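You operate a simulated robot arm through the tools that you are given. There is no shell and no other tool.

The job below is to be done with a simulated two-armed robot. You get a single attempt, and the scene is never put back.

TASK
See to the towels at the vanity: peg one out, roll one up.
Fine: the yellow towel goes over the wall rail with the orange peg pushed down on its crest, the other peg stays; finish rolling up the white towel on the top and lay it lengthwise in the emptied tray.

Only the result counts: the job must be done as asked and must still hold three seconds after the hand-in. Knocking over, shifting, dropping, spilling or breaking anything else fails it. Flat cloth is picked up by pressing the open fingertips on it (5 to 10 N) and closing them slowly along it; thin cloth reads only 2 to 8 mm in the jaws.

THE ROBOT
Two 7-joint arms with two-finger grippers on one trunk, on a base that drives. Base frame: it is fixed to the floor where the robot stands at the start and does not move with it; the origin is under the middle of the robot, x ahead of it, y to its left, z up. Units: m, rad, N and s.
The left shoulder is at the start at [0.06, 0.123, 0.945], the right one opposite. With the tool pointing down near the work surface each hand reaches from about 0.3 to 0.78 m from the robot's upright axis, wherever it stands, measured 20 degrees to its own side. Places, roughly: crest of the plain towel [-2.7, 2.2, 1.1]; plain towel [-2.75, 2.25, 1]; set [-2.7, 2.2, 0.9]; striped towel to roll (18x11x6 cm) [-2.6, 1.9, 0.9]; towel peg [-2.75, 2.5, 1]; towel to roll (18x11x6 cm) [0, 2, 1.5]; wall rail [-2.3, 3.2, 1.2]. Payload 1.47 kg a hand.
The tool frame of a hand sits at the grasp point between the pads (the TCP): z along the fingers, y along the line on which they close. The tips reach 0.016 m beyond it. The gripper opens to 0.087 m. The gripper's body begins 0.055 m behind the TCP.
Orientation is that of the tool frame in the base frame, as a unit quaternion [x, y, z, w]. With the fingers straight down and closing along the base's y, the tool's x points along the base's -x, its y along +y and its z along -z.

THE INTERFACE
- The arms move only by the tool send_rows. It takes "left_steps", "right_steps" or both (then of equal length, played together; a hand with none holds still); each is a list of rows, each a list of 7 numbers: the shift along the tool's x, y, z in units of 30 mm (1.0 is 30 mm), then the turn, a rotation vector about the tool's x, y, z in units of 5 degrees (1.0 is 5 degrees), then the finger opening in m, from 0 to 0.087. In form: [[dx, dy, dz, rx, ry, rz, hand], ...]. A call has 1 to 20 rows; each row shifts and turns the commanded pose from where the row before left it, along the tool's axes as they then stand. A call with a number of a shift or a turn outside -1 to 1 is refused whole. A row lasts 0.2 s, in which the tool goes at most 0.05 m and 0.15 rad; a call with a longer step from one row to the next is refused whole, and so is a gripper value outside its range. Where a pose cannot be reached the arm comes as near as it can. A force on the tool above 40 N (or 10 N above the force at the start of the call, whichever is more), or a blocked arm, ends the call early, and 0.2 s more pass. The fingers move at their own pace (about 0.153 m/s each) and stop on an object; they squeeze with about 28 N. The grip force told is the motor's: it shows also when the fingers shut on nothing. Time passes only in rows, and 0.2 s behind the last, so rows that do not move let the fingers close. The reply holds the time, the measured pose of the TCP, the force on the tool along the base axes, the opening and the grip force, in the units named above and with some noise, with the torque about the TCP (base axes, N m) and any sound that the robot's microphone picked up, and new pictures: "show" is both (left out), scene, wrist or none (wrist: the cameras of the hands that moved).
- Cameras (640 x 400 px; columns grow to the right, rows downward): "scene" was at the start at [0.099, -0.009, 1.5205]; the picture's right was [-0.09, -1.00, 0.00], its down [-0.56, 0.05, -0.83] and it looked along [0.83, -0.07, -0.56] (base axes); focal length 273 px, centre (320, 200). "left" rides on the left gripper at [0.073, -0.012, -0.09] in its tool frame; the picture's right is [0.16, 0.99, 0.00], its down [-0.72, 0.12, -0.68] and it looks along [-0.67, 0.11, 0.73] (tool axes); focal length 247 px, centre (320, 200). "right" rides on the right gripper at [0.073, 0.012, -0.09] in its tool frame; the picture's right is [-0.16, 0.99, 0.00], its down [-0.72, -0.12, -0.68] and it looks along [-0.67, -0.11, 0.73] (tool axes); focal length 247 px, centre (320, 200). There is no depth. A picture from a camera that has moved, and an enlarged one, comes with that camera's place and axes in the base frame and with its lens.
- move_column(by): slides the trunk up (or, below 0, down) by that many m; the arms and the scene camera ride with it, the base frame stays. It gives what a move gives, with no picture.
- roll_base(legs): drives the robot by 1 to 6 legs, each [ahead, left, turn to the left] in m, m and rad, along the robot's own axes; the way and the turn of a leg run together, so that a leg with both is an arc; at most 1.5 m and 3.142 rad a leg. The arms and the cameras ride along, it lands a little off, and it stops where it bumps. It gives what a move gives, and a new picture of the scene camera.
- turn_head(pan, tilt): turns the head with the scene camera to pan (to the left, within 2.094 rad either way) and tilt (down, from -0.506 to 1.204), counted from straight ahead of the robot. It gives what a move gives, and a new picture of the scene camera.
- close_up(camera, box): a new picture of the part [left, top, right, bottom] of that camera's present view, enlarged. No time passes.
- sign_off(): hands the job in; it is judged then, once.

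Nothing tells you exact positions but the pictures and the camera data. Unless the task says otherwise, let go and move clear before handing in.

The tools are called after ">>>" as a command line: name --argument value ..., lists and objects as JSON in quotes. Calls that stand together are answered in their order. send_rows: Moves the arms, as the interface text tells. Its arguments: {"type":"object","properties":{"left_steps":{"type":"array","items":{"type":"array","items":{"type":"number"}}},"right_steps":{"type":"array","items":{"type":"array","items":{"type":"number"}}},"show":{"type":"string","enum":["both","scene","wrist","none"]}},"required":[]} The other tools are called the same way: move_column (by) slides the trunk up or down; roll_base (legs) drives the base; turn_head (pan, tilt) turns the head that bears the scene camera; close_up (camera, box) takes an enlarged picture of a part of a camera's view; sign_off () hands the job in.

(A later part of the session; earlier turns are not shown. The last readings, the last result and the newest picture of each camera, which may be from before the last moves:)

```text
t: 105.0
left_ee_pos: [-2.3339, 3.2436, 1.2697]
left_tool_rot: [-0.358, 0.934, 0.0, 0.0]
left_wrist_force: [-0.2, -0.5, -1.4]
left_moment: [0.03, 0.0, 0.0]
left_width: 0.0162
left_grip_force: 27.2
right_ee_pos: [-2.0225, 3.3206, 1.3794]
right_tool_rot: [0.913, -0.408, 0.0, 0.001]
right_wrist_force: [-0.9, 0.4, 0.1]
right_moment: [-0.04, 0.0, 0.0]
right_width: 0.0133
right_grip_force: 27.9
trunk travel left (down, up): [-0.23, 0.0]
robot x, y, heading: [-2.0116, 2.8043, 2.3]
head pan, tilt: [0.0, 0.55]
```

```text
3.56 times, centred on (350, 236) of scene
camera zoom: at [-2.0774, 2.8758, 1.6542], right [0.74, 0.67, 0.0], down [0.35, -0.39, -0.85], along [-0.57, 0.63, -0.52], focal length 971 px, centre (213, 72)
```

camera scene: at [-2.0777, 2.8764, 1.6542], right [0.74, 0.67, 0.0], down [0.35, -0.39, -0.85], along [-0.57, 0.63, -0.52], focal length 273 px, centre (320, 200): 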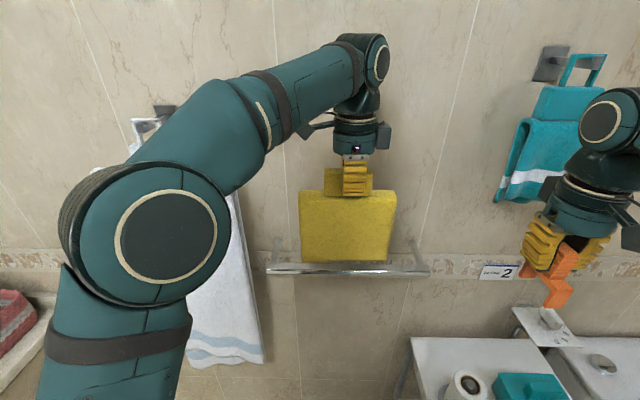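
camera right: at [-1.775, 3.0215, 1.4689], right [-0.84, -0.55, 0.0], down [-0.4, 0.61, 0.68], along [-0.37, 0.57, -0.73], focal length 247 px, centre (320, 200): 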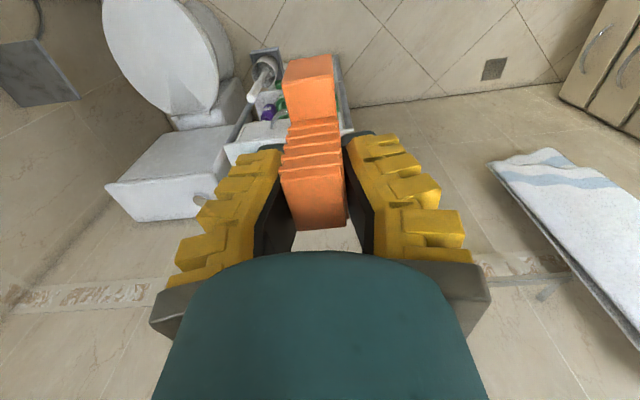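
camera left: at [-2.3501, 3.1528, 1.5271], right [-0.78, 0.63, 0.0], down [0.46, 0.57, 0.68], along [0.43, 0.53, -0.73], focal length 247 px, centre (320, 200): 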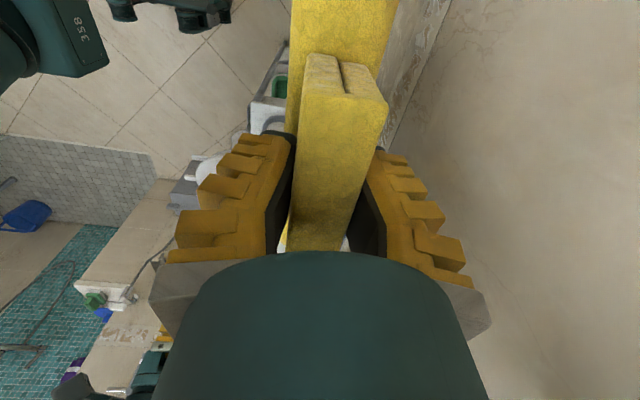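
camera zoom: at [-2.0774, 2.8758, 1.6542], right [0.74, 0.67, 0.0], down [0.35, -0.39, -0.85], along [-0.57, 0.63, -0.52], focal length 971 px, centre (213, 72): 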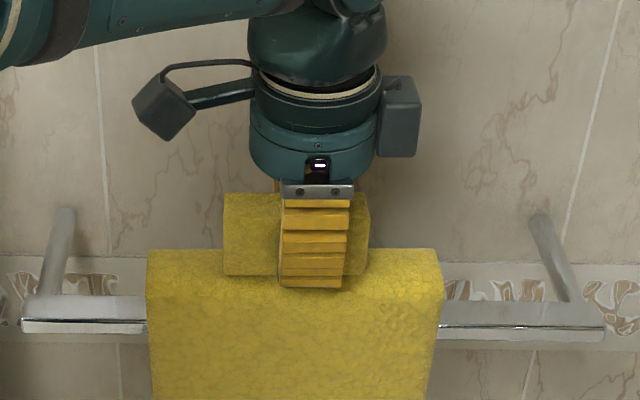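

Perfect: the bar passes inside the saddle. A few more small steps down until it rests.

>>> send_rows --left_steps '[[0, 0, 0.25, 0, 0, 0, 0.0], [0, 0, 0.25, 0, 0, 0, 0.0], [0, 0, 0.2, 0, 0, 0, 0.0]]' --show "none"

>>> close_up --camera "right" --box '[440, 80, 640, 205]'

```text
t: 105.8
left_ee_pos: [-2.3328, 3.2432, 1.2489]
left_tool_rot: [-0.357, 0.934, 0.0, 0.001]
left_wrist_force: [0.0, 0.7, -1.6]
left_moment: [-0.02, -0.04, -0.05]
left_width: 0.016
left_grip_force: 27.7
right_ee_pos: [-2.0224, 3.3188, 1.3804]
right_tool_rot: [0.913, -0.408, 0.0, 0.0]
right_wrist_force: [0.5, 0.0, 0.3]
right_moment: [0.02, -0.01, 0.01]
right_width: 0.0129
right_grip_force: 28.3
trunk travel left (down, up): [-0.23, 0.0]
robot x, y, heading: [-2.0115, 2.8031, 2.298]
head pan, tilt: [0.0, 0.55]
```

```text
3.20 times, centred on (540, 142) of right
camera zoom: at [-1.9828, 3.2571, 1.4693], right [-0.84, -0.54, 0.0], down [-0.4, 0.62, 0.68], along [-0.37, 0.57, -0.73], focal length 790 px, centre (-384, 384)
```

zoom: 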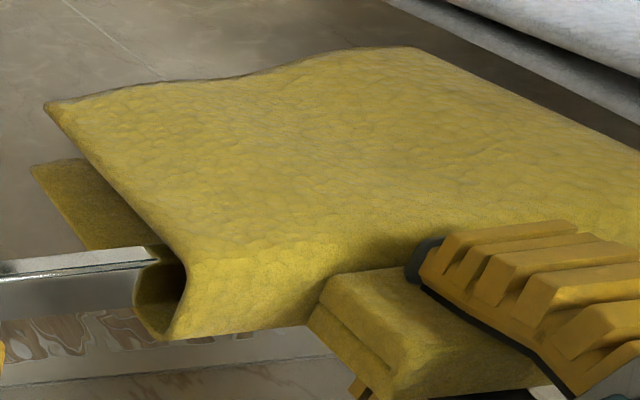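

>>> send_rows --left_steps '[[0, 0, 0.2, 0, 0, 0, 0.0], [0, 0, 0.15, 0, 0, 0, 0.0], [0, 0, 0.1, 0, 0, 0, 0.0]]' --show "none"

>>> close_up --camera "right" --box '[440, 80, 640, 205]'

```text
t: 106.6
left_ee_pos: [-2.3312, 3.2432, 1.2381]
left_tool_rot: [-0.357, 0.934, 0.002, 0.001]
left_wrist_force: [-1.6, 2.7, 11.4]
left_moment: [-0.11, 0.19, -0.11]
left_width: 0.0199
left_grip_force: 28.2
right_ee_pos: [-2.0236, 3.3199, 1.3803]
right_tool_rot: [0.913, -0.408, 0.0, 0.0]
right_wrist_force: [-0.4, 0.0, -0.4]
right_moment: [0.04, 0.0, 0.0]
right_width: 0.013
right_grip_force: 28.4
trunk travel left (down, up): [-0.23, 0.0]
robot x, y, heading: [-2.0134, 2.8023, 2.306]
head pan, tilt: [0.0, 0.55]
```

```text
3.20 times, centred on (540, 142) of right
camera zoom: at [-1.9824, 3.2568, 1.4696], right [-0.84, -0.54, 0.0], down [-0.4, 0.62, 0.68], along [-0.37, 0.57, -0.73], focal length 790 px, centre (-384, 384)
```

zoom: 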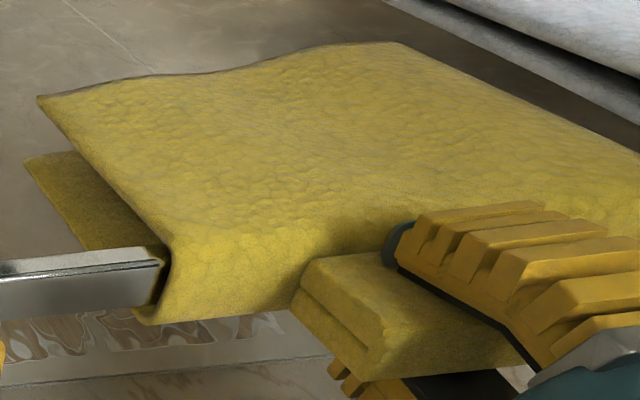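

The towel's crest sits on the bar (force 11 N up). I ease off, open and rise off the tab.

>>> send_rows --left_steps '[[0, 0, -0.1, 0, 0, 0, 0.0], [0, 0, 0, 0, 0, 0, 0.02], [0, 0, 0, 0, 0, 0, 0.03], [0, 0, 0, 0, 0, 0, 0.045], [0, 0, 0, 0, 0, 0, 0.05], [0, 0, -0.3, 0, 0, 0, 0.05], [0, 0, -0.5, 0, 0, 0, 0.05], [0, 0, -0.7, 0, 0, 0, 0.05], [0, 0, -0.8, 0, 0, 0, 0.05], [0, 0, -0.8, 0, 0, 0, 0.05]]' --show "scene"

>>> close_up --camera "right" --box '[440, 80, 640, 205]'

>>> close_up --camera "scene" --box '[260, 180, 440, 292]'

```text
t: 108.8
left_ee_pos: [-2.3305, 3.2453, 1.3318]
left_tool_rot: [-0.357, 0.934, 0.0, 0.0]
left_wrist_force: [0.2, -0.4, 0.2]
left_moment: [-0.02, -0.01, -0.01]
left_width: 0.0553
left_grip_force: 3.5
right_ee_pos: [-2.0227, 3.3201, 1.38]
right_tool_rot: [0.913, -0.408, -0.001, 0.0]
right_wrist_force: [0.4, 0.5, -0.2]
right_moment: [0.02, -0.01, 0.02]
right_width: 0.0131
right_grip_force: 28.2
trunk travel left (down, up): [-0.23, 0.0]
robot x, y, heading: [-2.0113, 2.8058, 2.299]
head pan, tilt: [0.0, 0.55]
camera scene: at [-2.0769, 2.8755, 1.6542], right [0.74, 0.67, 0.0], down [0.35, -0.39, -0.85], along [-0.57, 0.63, -0.52], focal length 273 px, centre (320, 200)
```

scene: 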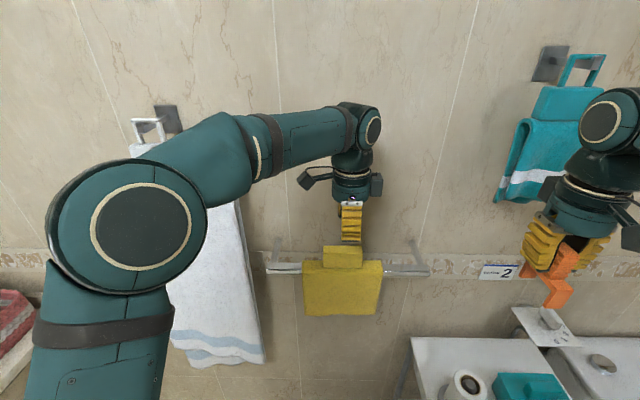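

```text
3.20 times, centred on (540, 142) of right
camera zoom: at [-1.9824, 3.2568, 1.4694], right [-0.84, -0.54, 0.0], down [-0.4, 0.62, 0.68], along [-0.37, 0.57, -0.73], focal length 790 px, centre (-384, 384)
```

zoom: 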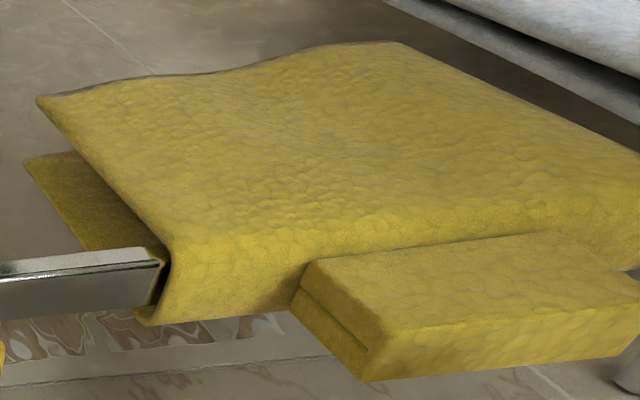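

```text
3.56 times, centred on (350, 236) of scene
camera zoom: at [-2.0769, 2.8755, 1.6542], right [0.74, 0.67, 0.0], down [0.35, -0.39, -0.85], along [-0.57, 0.63, -0.52], focal length 971 px, centre (213, 72)
```

zoom: 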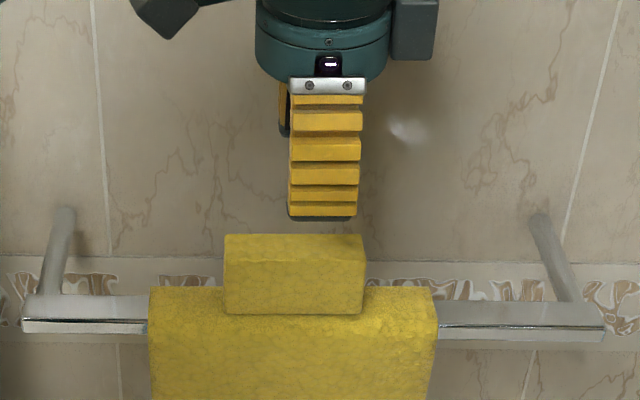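

The towel hangs neatly on the bar. I draw the left hand back, and inspect how the peg sits in the right hand.

>>> send_rows --left_steps '[[0, 0, -0.6, 0, 0, 0, 0.05], [0, -0.9, 0, 0, 0, 0, 0.06], [0, -0.9, 0, 0, 0, 0, 0.087], [0, -0.9, 0, 0, 0, 0, 0.087], [0.5, -0.9, 0, 0, 0, 0, 0.087], [0.9, -0.7, 0, 0, 0, 0, 0.087], [0.9, -0.7, 0, 0, 0, 0, 0.087], [0.9, -0.5, 0, 0, 0, 0, 0.087]]' --show "scene"

>>> close_up --camera "right" --box '[220, 30, 420, 260]'

>>> close_up --camera "scene" --box '[500, 160, 640, 320]'

```text
t: 110.6
left_ee_pos: [-2.2934, 3.055, 1.3494]
left_tool_rot: [-0.358, 0.934, 0.001, 0.001]
left_wrist_force: [-1.1, 0.8, 0.5]
left_moment: [0.02, 0.02, 0.03]
left_width: 0.0868
left_grip_force: 0.1
right_ee_pos: [-2.0235, 3.3181, 1.3813]
right_tool_rot: [0.913, -0.407, -0.001, 0.0]
right_wrist_force: [0.2, 0.0, 0.1]
right_moment: [0.03, -0.06, 0.01]
right_width: 0.0128
right_grip_force: 28.4
trunk travel left (down, up): [-0.23, 0.0]
robot x, y, heading: [-2.0107, 2.8053, 2.302]
head pan, tilt: [0.0, 0.55]
camera scene: at [-2.0775, 2.8743, 1.6543], right [0.74, 0.67, 0.0], down [0.35, -0.39, -0.85], along [-0.57, 0.64, -0.52], focal length 273 px, centre (320, 200)
```

scene: 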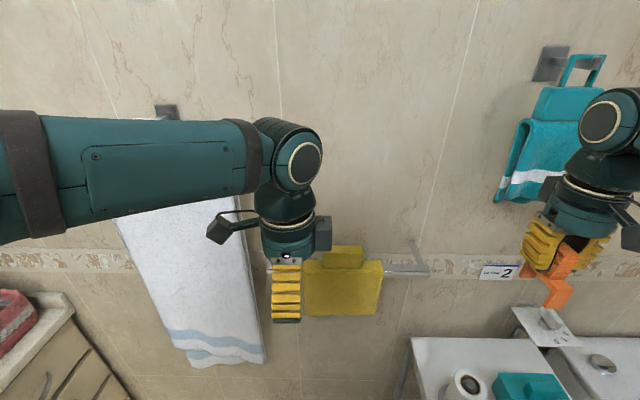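

```text
1.74 times, centred on (320, 145) of right
camera zoom: at [-1.9829, 3.2558, 1.4698], right [-0.84, -0.54, 0.0], down [-0.4, 0.62, 0.68], along [-0.37, 0.57, -0.73], focal length 430 px, centre (320, 296)
```

zoom: 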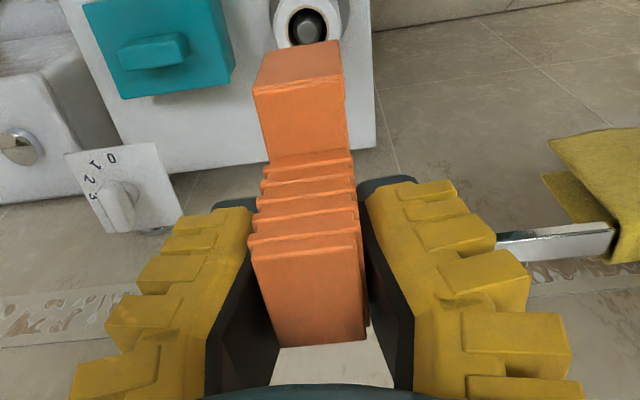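

```text
2.50 times, centred on (570, 240) of scene
camera zoom: at [-2.0775, 2.8743, 1.6543], right [0.74, 0.67, 0.0], down [0.35, -0.39, -0.85], along [-0.57, 0.64, -0.52], focal length 683 px, centre (-305, 100)
```

zoom: 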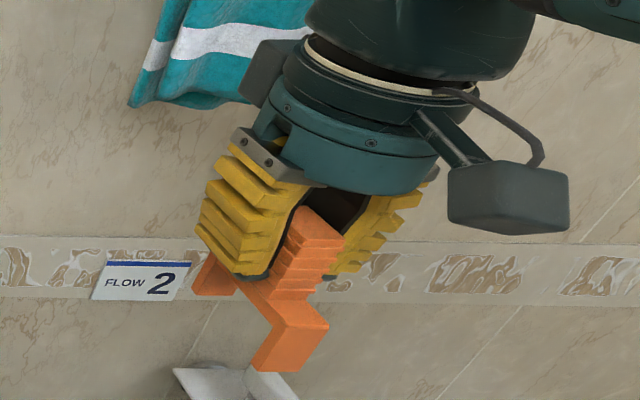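

The peg's bridge centre sits 5.5 mm on my side of the grip point, unrotated. I move the left hand further away and bring the peg over the crest to the right of the tab.

>>> send_rows --left_steps '[[0.9, -0.6, 0, 0, 0, 0, 0.087], [0.9, -0.6, 0, 0, 0, 0, 0.087], [0.9, -0.6, 0, 0, 0, 0, 0.087], [0.9, -0.6, 0, 0, 0, 0, 0.087], [0.9, -0.6, 0, 0, 0, 0, 0.087]]' --right_steps '[[0, 1, 0, 0, 0, 0, 0.0], [0, 1, 0, 0, 0, 0, 0.0], [-0.2, 1, 0, 0, 0, 0, 0.0], [-0.8, 1, 0, 0, 0, 0, 0.0], [-0.8, 1, 0, 0, 0, 0, 0.0]]' --show "scene"

>>> send_rows --right_steps '[[-0.8, 0.8, 0, 0, 0, 0, 0.0], [-0.8, 0.8, 0, 0, 0, 0, 0.0], [-0.8, 0.7, 0, 0, 0, 0, 0.0]]' --show "both"

```text
t: 111.8
left_ee_pos: [-2.3349, 2.8976, 1.351]
left_tool_rot: [-0.357, 0.934, 0.0, 0.001]
left_wrist_force: [0.2, 0.2, 0.6]
left_moment: [-0.02, 0.0, -0.01]
left_width: 0.0873
left_grip_force: 0.1
right_ee_pos: [-2.1743, 3.2572, 1.3793]
right_tool_rot: [0.913, -0.408, 0.001, 0.0]
right_wrist_force: [-0.6, -0.3, -1.5]
right_moment: [0.02, 0.0, -0.04]
right_width: 0.0132
right_grip_force: 28.4
trunk travel left (down, up): [-0.23, 0.0]
robot x, y, heading: [-2.0093, 2.7998, 2.306]
head pan, tilt: [0.0, 0.55]
camera scene: at [-2.0784, 2.8746, 1.6542], right [0.74, 0.67, 0.0], down [0.35, -0.39, -0.85], along [-0.57, 0.64, -0.52], focal length 273 px, centre (320, 200)
```

scene: 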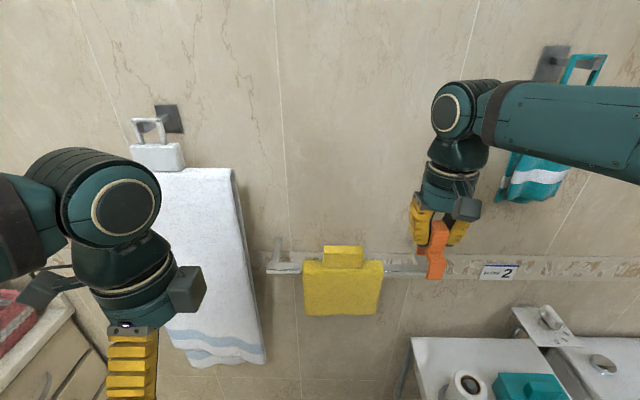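

```text
t: 112.6
left_ee_pos: [-2.3368, 2.8991, 1.3501]
left_tool_rot: [-0.357, 0.934, 0.0, 0.0]
left_wrist_force: [-0.6, 0.3, -0.1]
left_moment: [-0.02, -0.02, -0.01]
left_width: 0.0872
left_grip_force: 0.0
right_ee_pos: [-2.2722, 3.267, 1.3781]
right_tool_rot: [0.913, -0.408, 0.0, 0.0]
right_wrist_force: [-0.5, 0.1, -0.8]
right_moment: [0.05, 0.0, 0.0]
right_width: 0.013
right_grip_force: 27.9
trunk travel left (down, up): [-0.23, 0.0]
robot x, y, heading: [-2.0136, 2.803, 2.304]
head pan, tilt: [0.0, 0.55]
camera scene: at [-2.0791, 2.8762, 1.6541], right [0.74, 0.67, 0.0], down [0.35, -0.39, -0.85], along [-0.57, 0.63, -0.52], focal length 273 px, centre (320, 200)
camera right: at [-2.2317, 3.2043, 1.4682], right [-0.84, -0.54, 0.0], down [-0.4, 0.62, 0.68], along [-0.37, 0.57, -0.73], focal length 247 px, centre (320, 200)
```

scene: 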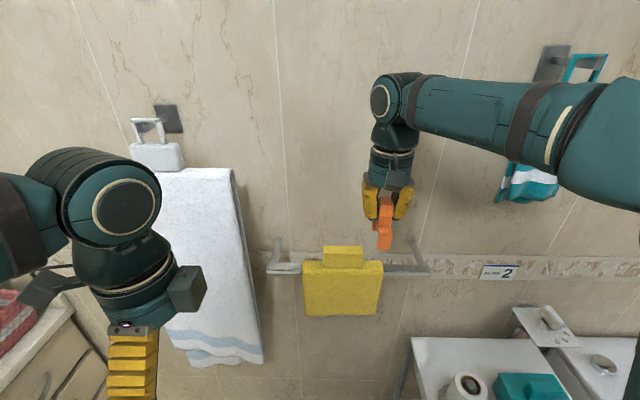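
right: 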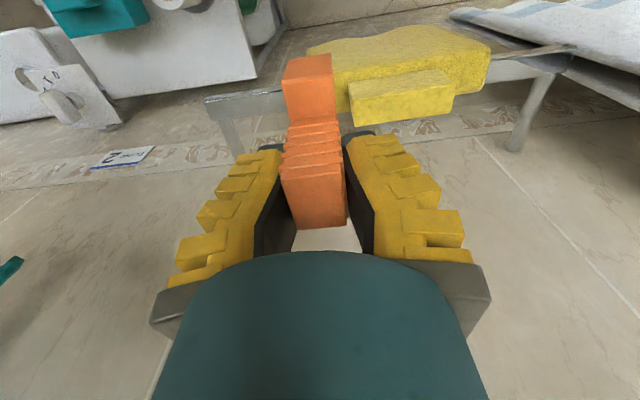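

>>> send_rows --right_steps '[[-0.8, 0, 0.3, 0, 0, 0, 0.0], [0, 0, 0.3, 0, 0, 0, 0.0], [0, 0, 0, 0, 0, 0, 0.0]]' --show "wrist"

>>> close_up --camera "scene" --box '[290, 160, 450, 260]'

>>> close_up --camera "right" --box '[240, 20, 440, 240]'

>>> close_up --camera "left" --box '[0, 0, 640, 400]'

```text
t: 113.4
left_ee_pos: [-2.3349, 2.8991, 1.3503]
left_tool_rot: [-0.356, 0.934, 0.0, 0.0]
left_wrist_force: [-0.7, -0.1, -0.2]
left_moment: [0.0, 0.01, 0.0]
left_width: 0.0871
left_grip_force: 0.1
right_ee_pos: [-2.2872, 3.2857, 1.3608]
right_tool_rot: [0.913, -0.407, 0.0, 0.0]
right_wrist_force: [-0.5, -0.3, -0.3]
right_moment: [-0.01, 0.02, 0.03]
right_width: 0.013
right_grip_force: 28.2
trunk travel left (down, up): [-0.23, 0.0]
robot x, y, heading: [-2.01, 2.8012, 2.303]
head pan, tilt: [0.0, 0.55]
camera right: at [-2.2461, 3.2229, 1.4507], right [-0.84, -0.54, 0.0], down [-0.4, 0.62, 0.68], along [-0.37, 0.57, -0.73], focal length 247 px, centre (320, 200)
```

right: 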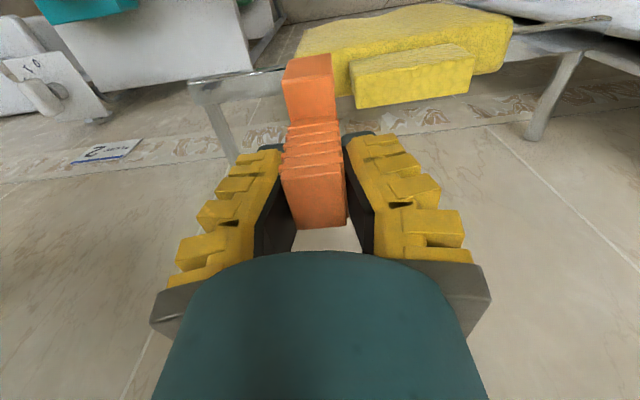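

```text
4.00 times, centred on (370, 210) of scene
camera zoom: at [-2.0777, 2.876, 1.6542], right [0.74, 0.67, 0.0], down [0.35, -0.39, -0.85], along [-0.57, 0.63, -0.52], focal length 1092 px, centre (120, 160)
```

zoom: 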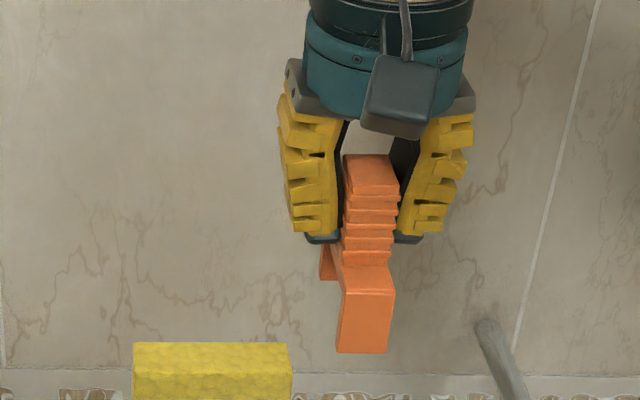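

```text
1.82 times, centred on (340, 130) of right
camera zoom: at [-2.2461, 3.2229, 1.4507], right [-0.84, -0.54, 0.0], down [-0.4, 0.62, 0.68], along [-0.37, 0.57, -0.73], focal length 449 px, centre (284, 327)
```

zoom: 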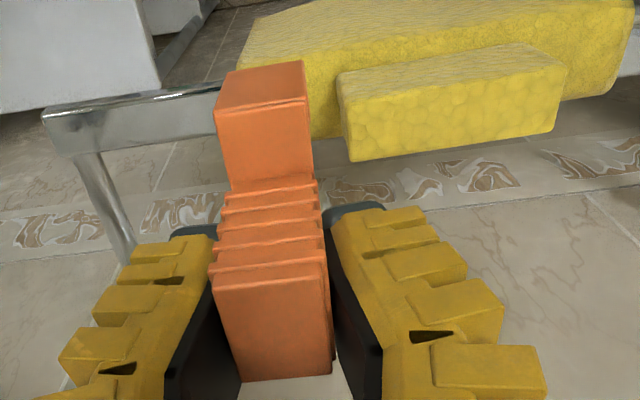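

```text
1.00 times, centred on (320, 200) of left (not enlarged: the box is as wide or as high as the picture)
camera zoom: at [-2.3824, 2.8404, 1.4394], right [-0.78, 0.63, 0.0], down [0.46, 0.57, 0.68], along [0.43, 0.53, -0.73], focal length 247 px, centre (320, 200)
```

zoom: 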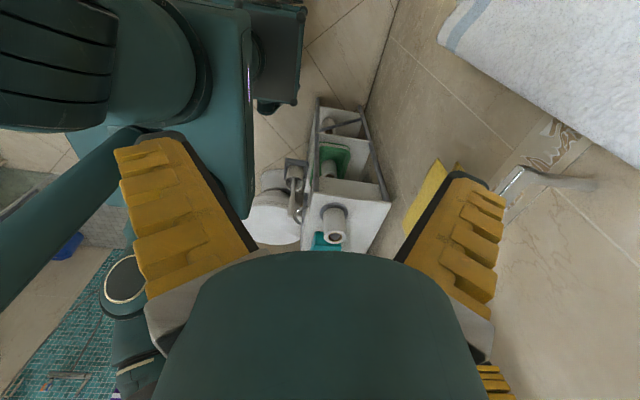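

Aligned fore-aft. To keep the left finger clear of the tab I shift 4 mm right and lower halfway.

>>> send_rows --right_steps '[[0, -0.13, 0.4, 0, 0, 0, 0.0], [0, 0, 0.5, 0, 0, 0, 0.0], [0, 0, 0.4, 0, 0, 0, 0.0], [0, 0, 0, 0, 0, 0, 0.0]]' --show "none"

>>> close_up --camera "scene" --box '[290, 180, 450, 280]'

>>> close_up --camera "right" --box '[240, 20, 440, 240]'

```text
t: 114.4
left_ee_pos: [-2.3346, 2.8978, 1.3507]
left_tool_rot: [-0.357, 0.934, 0.0, -0.001]
left_wrist_force: [0.5, 0.5, 0.3]
left_moment: [0.02, 0.0, 0.0]
left_width: 0.087
left_grip_force: 0.0
right_ee_pos: [-2.2816, 3.2881, 1.3229]
right_tool_rot: [0.913, -0.408, 0.001, 0.0]
right_wrist_force: [1.0, 1.0, -0.7]
right_moment: [-0.02, 0.04, 0.0]
right_width: 0.013
right_grip_force: 27.7
trunk travel left (down, up): [-0.23, 0.0]
robot x, y, heading: [-2.0089, 2.8021, 2.3]
head pan, tilt: [0.0, 0.55]
```

```text
4.00 times, centred on (370, 230) of scene
camera zoom: at [-2.0774, 2.8756, 1.6542], right [0.74, 0.67, 0.0], down [0.35, -0.39, -0.85], along [-0.57, 0.63, -0.52], focal length 1092 px, centre (120, 80)
```

zoom: 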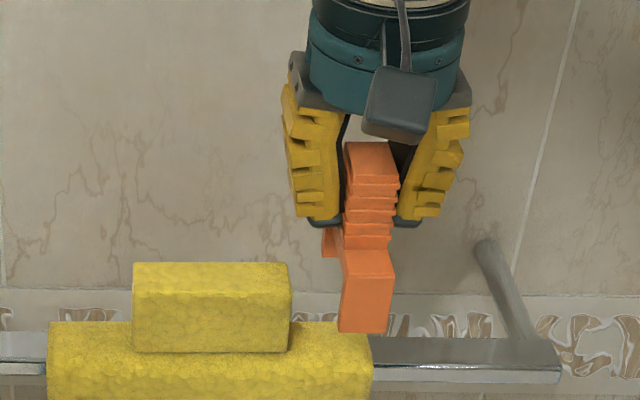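

```text
1.82 times, centred on (340, 130) of right
camera zoom: at [-2.2419, 3.2253, 1.4119], right [-0.84, -0.54, 0.0], down [-0.4, 0.62, 0.68], along [-0.37, 0.57, -0.73], focal length 449 px, centre (284, 327)
```

zoom: 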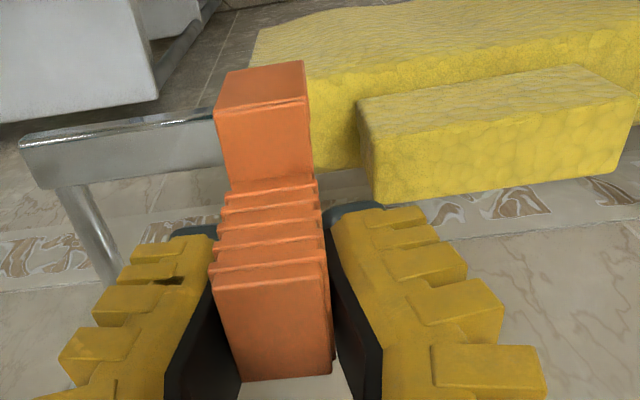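

>>> send_rows --right_steps '[[-0.05, 0.07, 0.4, 0, 0, 0, 0.0], [0, 0, 0.4, 0, 0, 0, 0.0], [0, 0, 0.3, 0, 0, 0, 0.0]]' --show "none"

>>> close_up --camera "scene" --box '[290, 190, 450, 290]'

>>> close_up --camera "right" --box '[240, 20, 440, 240]'

```text
t: 115.2
left_ee_pos: [-2.334, 2.8984, 1.3504]
left_tool_rot: [-0.357, 0.934, 0.0, 0.0]
left_wrist_force: [-0.7, 0.2, 0.3]
left_moment: [-0.02, -0.01, -0.02]
left_width: 0.0871
left_grip_force: 0.1
right_ee_pos: [-2.2867, 3.2888, 1.2884]
right_tool_rot: [0.913, -0.407, 0.0, 0.0]
right_wrist_force: [0.3, 0.1, 0.0]
right_moment: [-0.02, -0.04, -0.02]
right_width: 0.0129
right_grip_force: 27.8
trunk travel left (down, up): [-0.23, 0.0]
robot x, y, heading: [-2.0119, 2.802, 2.303]
head pan, tilt: [0.0, 0.55]
```

```text
4.00 times, centred on (370, 240) of scene
camera zoom: at [-2.0774, 2.8758, 1.6542], right [0.74, 0.67, 0.0], down [0.35, -0.39, -0.85], along [-0.57, 0.63, -0.52], focal length 1092 px, centre (120, 40)
```

zoom: 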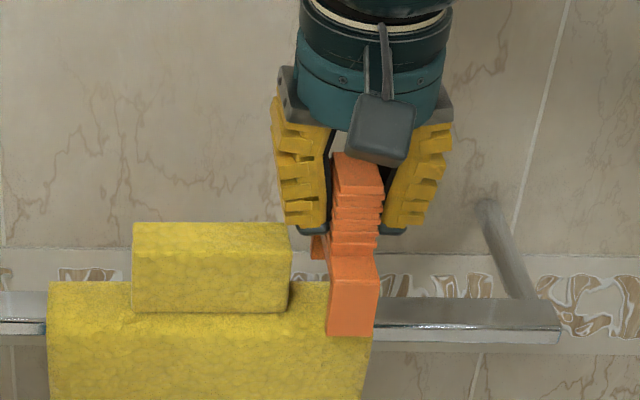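

```text
1.82 times, centred on (340, 130) of right
camera zoom: at [-2.2453, 3.2252, 1.3787], right [-0.84, -0.54, 0.0], down [-0.4, 0.62, 0.68], along [-0.37, 0.57, -0.73], focal length 449 px, centre (284, 327)
```

zoom: 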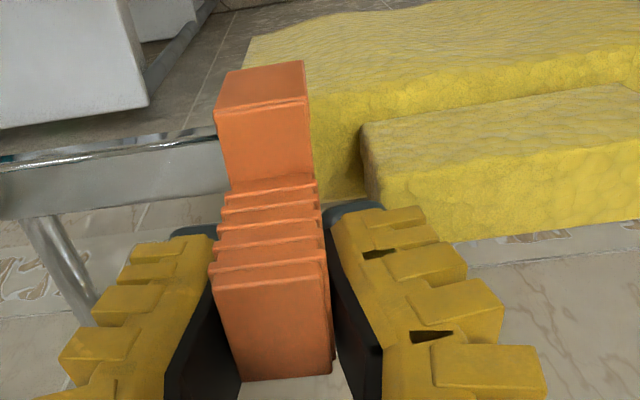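

The left finger would just graze the tab; I shift 3 mm right and push down.

>>> send_rows --right_steps '[[0, -0.12, 0, 0, 0, 0, 0.0], [0, 0, 0.25, 0, 0, 0, 0.0], [0, 0, 0.25, 0, 0, 0, 0.0], [0, 0, 0, 0, 0, 0, 0.0]]' --show "none"

>>> close_up --camera "scene" --box '[290, 190, 450, 290]'

```text
t: 116.2
left_ee_pos: [-2.3353, 2.8987, 1.3514]
left_tool_rot: [-0.358, 0.934, 0.0, 0.0]
left_wrist_force: [0.5, -0.4, -0.8]
left_moment: [-0.01, 0.0, 0.02]
left_width: 0.0872
left_grip_force: 0.1
right_ee_pos: [-2.2837, 3.2913, 1.2767]
right_tool_rot: [0.913, -0.409, -0.003, -0.001]
right_wrist_force: [-3.3, 6.1, 13.9]
right_moment: [0.44, 0.44, -0.08]
right_width: 0.0138
right_grip_force: 27.9
trunk travel left (down, up): [-0.23, 0.0]
robot x, y, heading: [-2.0139, 2.801, 2.301]
head pan, tilt: [0.0, 0.55]
```

```text
4.00 times, centred on (370, 240) of scene
camera zoom: at [-2.0773, 2.8756, 1.6544], right [0.74, 0.67, 0.0], down [0.35, -0.39, -0.85], along [-0.57, 0.63, -0.52], focal length 1092 px, centre (120, 40)
```

zoom: 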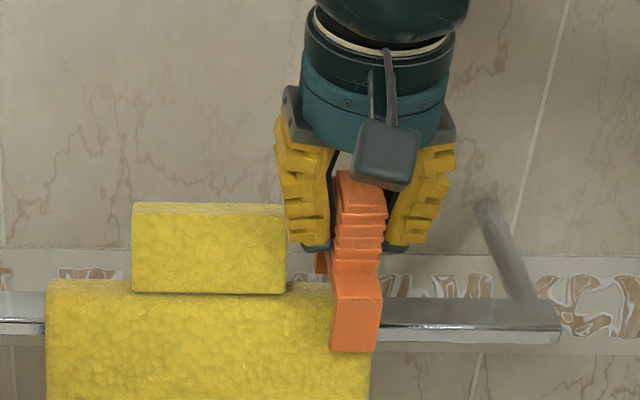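

The force (14 N up, 7 N toward the wall) says the back leg is catching on the crest. I rise, move 6 mm toward the wall and check the towel.

>>> send_rows --right_steps '[[0, 0, -0.5, 0, 0, 0, 0.0], [0, 0, -0.4, 0, 0, 0, 0.0], [-0.2, 0, 0, 0, 0, 0, 0.0], [0, 0, 0, 0, 0, 0, 0.0]]' --show "none"

>>> close_up --camera "scene" --box '[290, 190, 450, 290]'

>>> close_up --camera "right" --box '[240, 20, 440, 240]'

```text
t: 117.2
left_ee_pos: [-2.3351, 2.8975, 1.3519]
left_tool_rot: [-0.357, 0.934, 0.0, 0.0]
left_wrist_force: [-0.9, -0.6, -0.4]
left_moment: [0.01, 0.01, -0.01]
left_width: 0.0872
left_grip_force: 0.0
right_ee_pos: [-2.2857, 3.295, 1.302]
right_tool_rot: [0.913, -0.408, 0.0, 0.0]
right_wrist_force: [0.8, 0.9, -1.4]
right_moment: [0.01, 0.0, -0.04]
right_width: 0.0135
right_grip_force: 27.9
trunk travel left (down, up): [-0.23, 0.0]
robot x, y, heading: [-2.0142, 2.8003, 2.301]
head pan, tilt: [0.0, 0.55]
```

```text
4.00 times, centred on (370, 240) of scene
camera zoom: at [-2.0769, 2.8753, 1.6542], right [0.74, 0.67, 0.0], down [0.35, -0.39, -0.85], along [-0.57, 0.64, -0.52], focal length 1092 px, centre (120, 40)
```

zoom: 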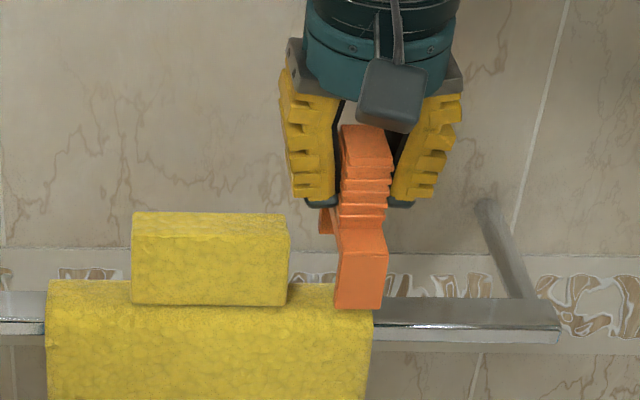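

```text
1.82 times, centred on (340, 130) of right
camera zoom: at [-2.2461, 3.2324, 1.3918], right [-0.84, -0.54, 0.0], down [-0.4, 0.62, 0.68], along [-0.37, 0.57, -0.73], focal length 449 px, centre (284, 327)
```

zoom: 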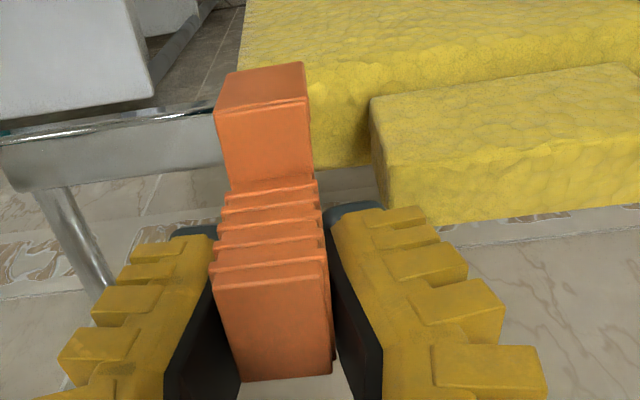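

The back leg had landed on the crest's rear shoulder. I move another 4 mm toward the wall and lower gently.

>>> send_rows --right_steps '[[-0.14, 0, 0.2, 0, 0, 0, 0.0], [0, 0, 0.3, 0, 0, 0, 0.0], [0, 0, 0.2, 0, 0, 0, 0.0], [0, 0, 0.1, 0, 0, 0, 0.0]]' --show "none"

>>> close_up --camera "scene" --box '[290, 190, 450, 290]'

```text
t: 118.2
left_ee_pos: [-2.3336, 2.8982, 1.351]
left_tool_rot: [-0.356, 0.934, 0.001, 0.0]
left_wrist_force: [0.4, -0.3, -0.6]
left_moment: [0.01, -0.01, 0.02]
left_width: 0.0872
left_grip_force: 0.1
right_ee_pos: [-2.2898, 3.2969, 1.2797]
right_tool_rot: [0.913, -0.408, -0.001, 0.0]
right_wrist_force: [3.8, -2.9, 11.5]
right_moment: [-0.43, -0.47, 0.06]
right_width: 0.0141
right_grip_force: 28.2
trunk travel left (down, up): [-0.23, 0.0]
robot x, y, heading: [-2.0121, 2.8021, 2.303]
head pan, tilt: [0.0, 0.55]
```

```text
4.00 times, centred on (370, 240) of scene
camera zoom: at [-2.076, 2.8743, 1.6545], right [0.74, 0.67, 0.0], down [0.35, -0.39, -0.85], along [-0.57, 0.64, -0.52], focal length 1092 px, centre (120, 40)
```

zoom: 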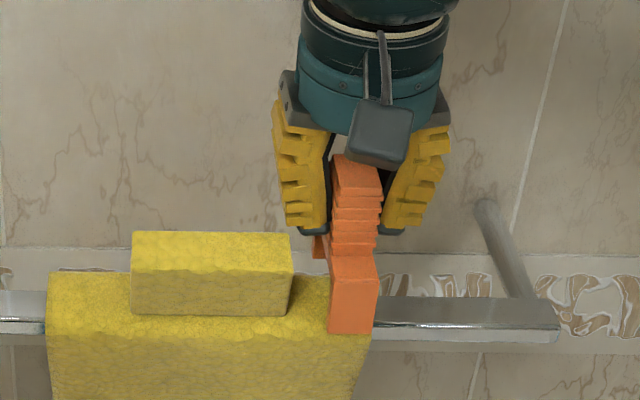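

Now the front leg caught instead, so the right spot is in between. I rise, back off 4 mm, and see how the towel settles.

>>> send_rows --right_steps '[[0, 0, -0.4, 0, 0, 0, 0.0], [0, 0, -0.4, 0, 0, 0, 0.0], [0.13, 0, 0, 0, 0, 0, 0.0], [0, 0, 0, 0, 0, 0, 0.0]]' --show "none"

>>> close_up --camera "scene" --box '[290, 190, 450, 290]'

>>> close_up --camera "right" --box '[240, 20, 440, 240]'

```text
t: 119.2
left_ee_pos: [-2.3353, 2.8984, 1.3513]
left_tool_rot: [-0.358, 0.934, 0.0, 0.0]
left_wrist_force: [0.5, 0.8, 0.7]
left_moment: [-0.02, 0.01, 0.0]
left_width: 0.0871
left_grip_force: 0.0
right_ee_pos: [-2.2854, 3.2942, 1.3022]
right_tool_rot: [0.913, -0.408, 0.0, 0.0]
right_wrist_force: [0.5, -0.6, 1.0]
right_moment: [0.04, -0.03, -0.01]
right_width: 0.014
right_grip_force: 28.4
trunk travel left (down, up): [-0.23, 0.0]
robot x, y, heading: [-2.0102, 2.8054, 2.303]
head pan, tilt: [0.0, 0.55]
```

```text
4.00 times, centred on (370, 240) of scene
camera zoom: at [-2.0772, 2.8755, 1.6542], right [0.74, 0.67, 0.0], down [0.35, -0.39, -0.85], along [-0.57, 0.63, -0.52], focal length 1092 px, centre (120, 40)
```

zoom: 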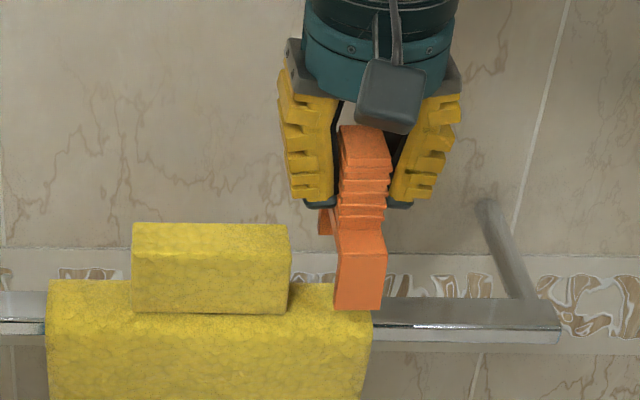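

```text
1.82 times, centred on (340, 130) of right
camera zoom: at [-2.2464, 3.2314, 1.3918], right [-0.84, -0.54, 0.0], down [-0.4, 0.62, 0.68], along [-0.37, 0.57, -0.73], focal length 449 px, centre (284, 327)
```

zoom: 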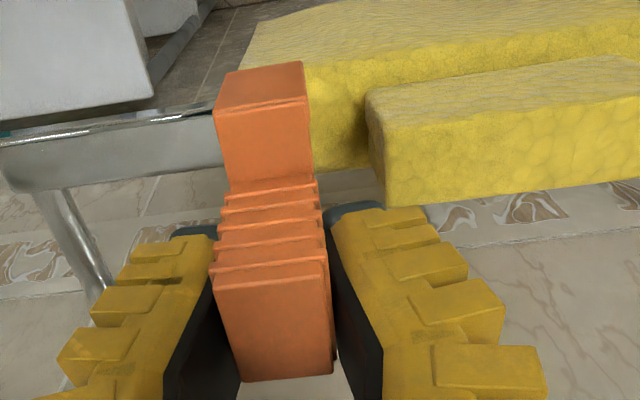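

The towel settled level again. I lower at this midpoint.

>>> send_rows --right_steps '[[0, 0, 0.3, 0, 0, 0, 0.0], [0, 0, 0.3, 0, 0, 0, 0.0], [0, 0, 0.2, 0, 0, 0, 0.0]]' --show "none"

>>> close_up --camera "scene" --box '[290, 190, 450, 290]'

```text
t: 120.0
left_ee_pos: [-2.3357, 2.8984, 1.3503]
left_tool_rot: [-0.358, 0.934, -0.001, 0.001]
left_wrist_force: [-0.5, -1.1, -0.2]
left_moment: [0.02, 0.02, 0.04]
left_width: 0.087
left_grip_force: 0.0
right_ee_pos: [-2.2858, 3.2933, 1.2765]
right_tool_rot: [0.913, -0.408, -0.001, 0.0]
right_wrist_force: [0.2, 0.9, -0.8]
right_moment: [0.02, -0.03, 0.01]
right_width: 0.0138
right_grip_force: 27.9
trunk travel left (down, up): [-0.23, 0.0]
robot x, y, heading: [-2.0146, 2.8025, 2.301]
head pan, tilt: [0.0, 0.55]
```

```text
4.00 times, centred on (370, 240) of scene
camera zoom: at [-2.0773, 2.8757, 1.6542], right [0.74, 0.67, 0.0], down [0.35, -0.39, -0.85], along [-0.57, 0.63, -0.52], focal length 1092 px, centre (120, 40)
```

zoom: 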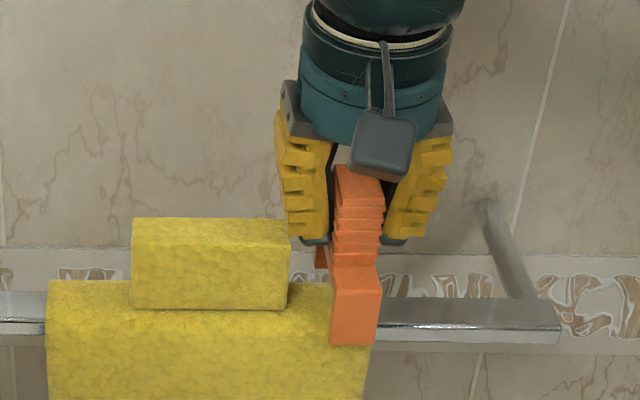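

No force: the legs straddle the crest. I push further down.

>>> send_rows --right_steps '[[0, 0, 0.25, 0, 0, 0, 0.0], [0, 0, 0.25, 0, 0, 0, 0.0], [0, 0, 0.2, 0, 0, 0, 0.0]]' --show "none"

>>> close_up --camera "scene" --box '[290, 190, 450, 290]'

```text
t: 120.6
left_ee_pos: [-2.3332, 2.8972, 1.351]
left_tool_rot: [-0.356, 0.934, 0.001, -0.001]
left_wrist_force: [0.2, -1.4, -0.4]
left_moment: [-0.02, 0.01, 0.01]
left_width: 0.0872
left_grip_force: 0.2
right_ee_pos: [-2.2875, 3.2959, 1.2707]
right_tool_rot: [0.912, -0.41, -0.008, -0.001]
right_wrist_force: [4.9, -0.9, 17.2]
right_moment: [-0.8, -0.09, -0.09]
right_width: 0.0117
right_grip_force: 28.3
trunk travel left (down, up): [-0.23, 0.0]
robot x, y, heading: [-2.0135, 2.8033, 2.298]
head pan, tilt: [0.0, 0.55]
stopped in row 3 (right hand): the force on the tool passed its limit at 46 N (the readings are from after the stop); the commanded pose is now the measured one
```

```text
4.00 times, centred on (370, 240) of scene
camera zoom: at [-2.076, 2.8745, 1.6543], right [0.75, 0.67, 0.0], down [0.35, -0.39, -0.85], along [-0.57, 0.64, -0.52], focal length 1092 px, centre (120, 40)
```

zoom: 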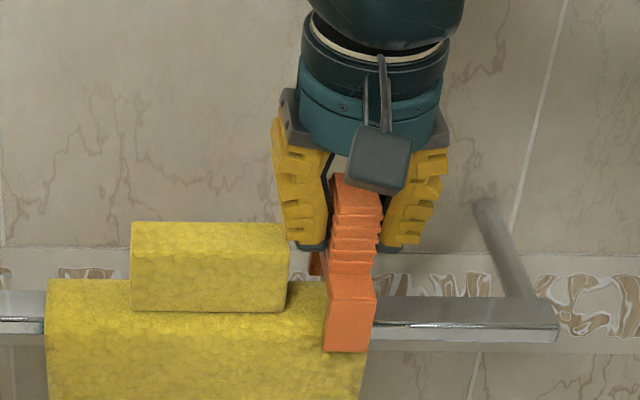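

It stopped at 46 N, maybe a snug fit. I look at it from the wrist before pushing on.

>>> close_up --camera "right" --box '[200, 0, 440, 240]'

>>> close_up --camera "scene" --box '[345, 220, 409, 260]'

>>> close_up --camera "left" --box '[360, 120, 640, 400]'

```text
1.67 times, centred on (320, 120) of right
camera zoom: at [-2.2462, 3.2316, 1.3584], right [-0.84, -0.54, 0.01], down [-0.38, 0.61, 0.69], along [-0.38, 0.58, -0.72], focal length 412 px, centre (320, 333)
```

zoom: 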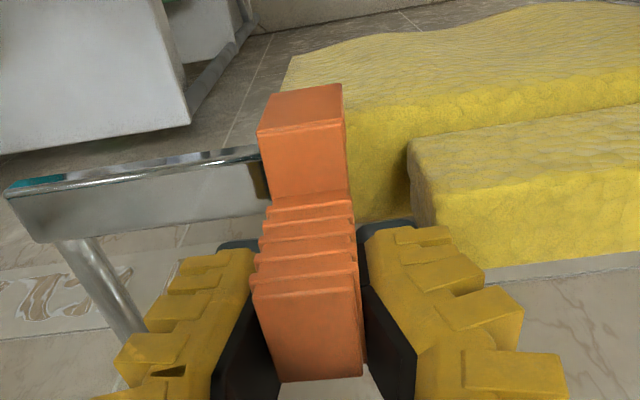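

```text
10.00 times, centred on (377, 240) of scene
camera zoom: at [-2.076, 2.8745, 1.6543], right [0.75, 0.67, 0.0], down [0.35, -0.39, -0.85], along [-0.57, 0.64, -0.52], focal length 2731 px, centre (-250, -200)
```

zoom: 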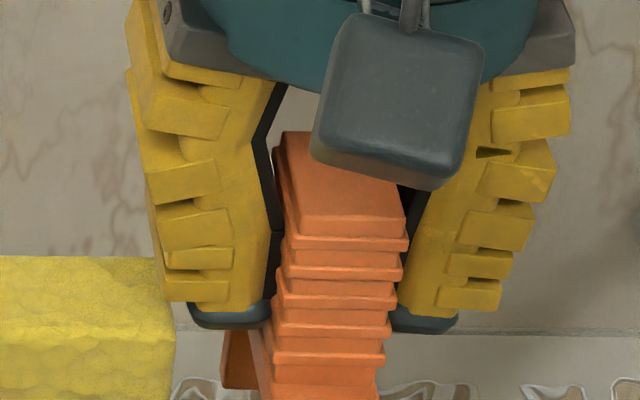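

```text
1.43 times, centred on (500, 260) of left
camera zoom: at [-2.381, 2.8393, 1.4399], right [-0.78, 0.63, 0.0], down [0.46, 0.57, 0.68], along [0.43, 0.53, -0.73], focal length 353 px, centre (63, 114)
```

zoom: 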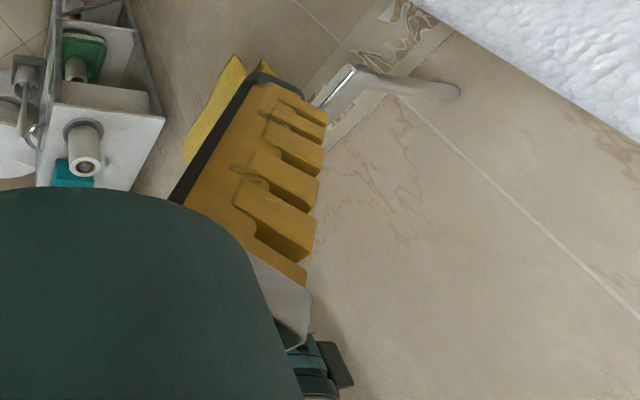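

>>> send_rows --right_steps '[[0, 0, 0.04, 0, 0, 0, 0.0], [0, 0, 0.04, 0, 0, 0, 0.0], [0, 0, 0.04, 0, 0, 0, 0.0], [0, 0, 0, 0, 0, 0, 0.0]]' --show "none"

>>> close_up --camera "scene" --box '[290, 190, 450, 290]'

```text
t: 121.4
left_ee_pos: [-2.3338, 2.8977, 1.3516]
left_tool_rot: [-0.356, 0.934, 0.0, 0.0]
left_wrist_force: [-0.7, -0.4, 0.2]
left_moment: [0.0, -0.05, 0.02]
left_width: 0.0871
left_grip_force: 0.0
right_ee_pos: [-2.2881, 3.296, 1.2702]
right_tool_rot: [0.912, -0.41, -0.013, -0.002]
right_wrist_force: [5.0, -1.7, 17.4]
right_moment: [-0.87, -0.11, -0.05]
right_width: 0.0113
right_grip_force: 27.7
trunk travel left (down, up): [-0.23, 0.0]
robot x, y, heading: [-2.0131, 2.7996, 2.297]
head pan, tilt: [0.0, 0.55]
stopped in row 3 (right hand): the force on the tool passed its limit at 42 N (the readings are from after the stop); the commanded pose is now the measured one
```

```text
4.00 times, centred on (370, 240) of scene
camera zoom: at [-2.0757, 2.8745, 1.6542], right [0.75, 0.67, 0.0], down [0.35, -0.39, -0.85], along [-0.57, 0.64, -0.52], focal length 1092 px, centre (120, 40)
```

zoom: 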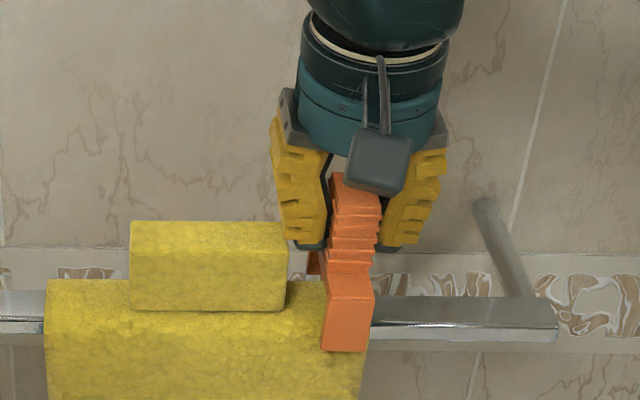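

The torque shows the blockage is at the left side: the finger's flared outside is catching the tab, not the peg itself. I'll ease up, shift 4 mm right, release the peg where it already straddles the crest, and then press it down from above with closed fingers.

>>> send_rows --right_steps '[[0, 0, -0.1, 0, 0, 0, 0.0], [0, 0, -0.1, 0, 0, 0, 0.0], [0, -0.13, 0, 0, 0, 0, 0.0], [0, 0, 0, 0, 0, 0, 0.0]]' --show "none"

>>> close_up --camera "scene" --box '[290, 190, 450, 290]'

```text
t: 122.4
left_ee_pos: [-2.3339, 2.8989, 1.3519]
left_tool_rot: [-0.357, 0.934, 0.0, 0.001]
left_wrist_force: [-0.4, 1.1, 0.4]
left_moment: [-0.02, 0.01, -0.01]
left_width: 0.0871
left_grip_force: 0.1
right_ee_pos: [-2.2862, 3.2997, 1.2733]
right_tool_rot: [0.912, -0.41, -0.011, -0.002]
right_wrist_force: [-0.3, -0.9, -0.9]
right_moment: [0.03, -0.04, -0.01]
right_width: 0.0129
right_grip_force: 28.3
trunk travel left (down, up): [-0.23, 0.0]
robot x, y, heading: [-2.013, 2.8026, 2.303]
head pan, tilt: [0.0, 0.55]
```

```text
4.00 times, centred on (370, 240) of scene
camera zoom: at [-2.0773, 2.8758, 1.6542], right [0.74, 0.67, 0.0], down [0.35, -0.39, -0.85], along [-0.57, 0.64, -0.52], focal length 1092 px, centre (120, 40)
```

zoom: 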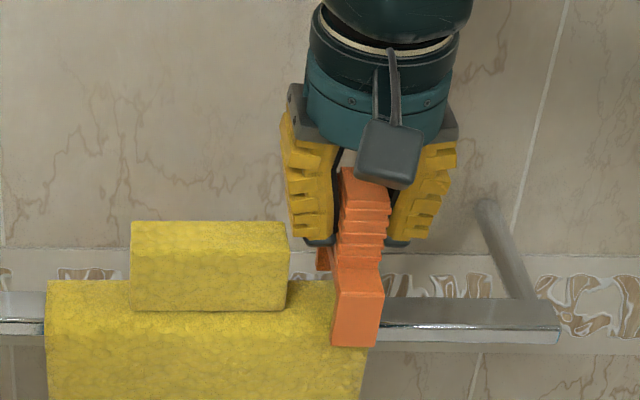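

Force-free again. I try lowering at this new position first.

>>> send_rows --right_steps '[[0, 0, 0.15, 0, 0, 0, 0.0], [0, 0, 0.15, 0, 0, 0, 0.0], [0, 0, 0.1, 0, 0, 0, 0.0]]' --show "none"

>>> close_up --camera "scene" --box '[290, 190, 450, 290]'

```text
t: 123.2
left_ee_pos: [-2.3345, 2.8981, 1.3523]
left_tool_rot: [-0.356, 0.934, 0.0, 0.0]
left_wrist_force: [1.0, 0.5, 0.0]
left_moment: [0.0, 0.01, 0.02]
left_width: 0.0871
left_grip_force: 0.0
right_ee_pos: [-2.2863, 3.2995, 1.2615]
right_tool_rot: [0.912, -0.41, -0.01, -0.002]
right_wrist_force: [1.5, -0.9, 0.0]
right_moment: [-0.08, -0.09, 0.03]
right_width: 0.013
right_grip_force: 28.6
trunk travel left (down, up): [-0.23, 0.0]
robot x, y, heading: [-2.0123, 2.8008, 2.298]
head pan, tilt: [0.0, 0.55]
```

```text
4.00 times, centred on (370, 240) of scene
camera zoom: at [-2.0769, 2.8756, 1.6542], right [0.74, 0.67, 0.0], down [0.35, -0.39, -0.85], along [-0.57, 0.64, -0.52], focal length 1092 px, centre (120, 40)
```

zoom: 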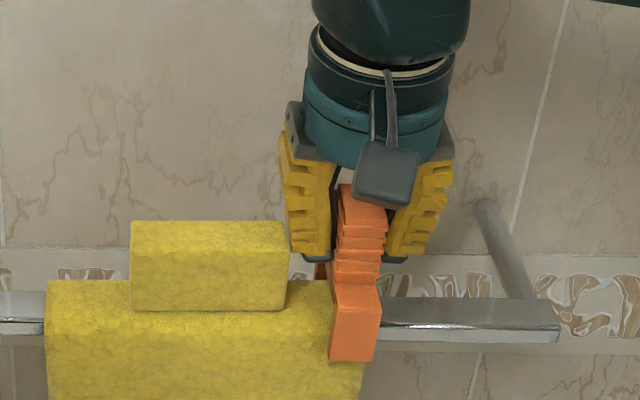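

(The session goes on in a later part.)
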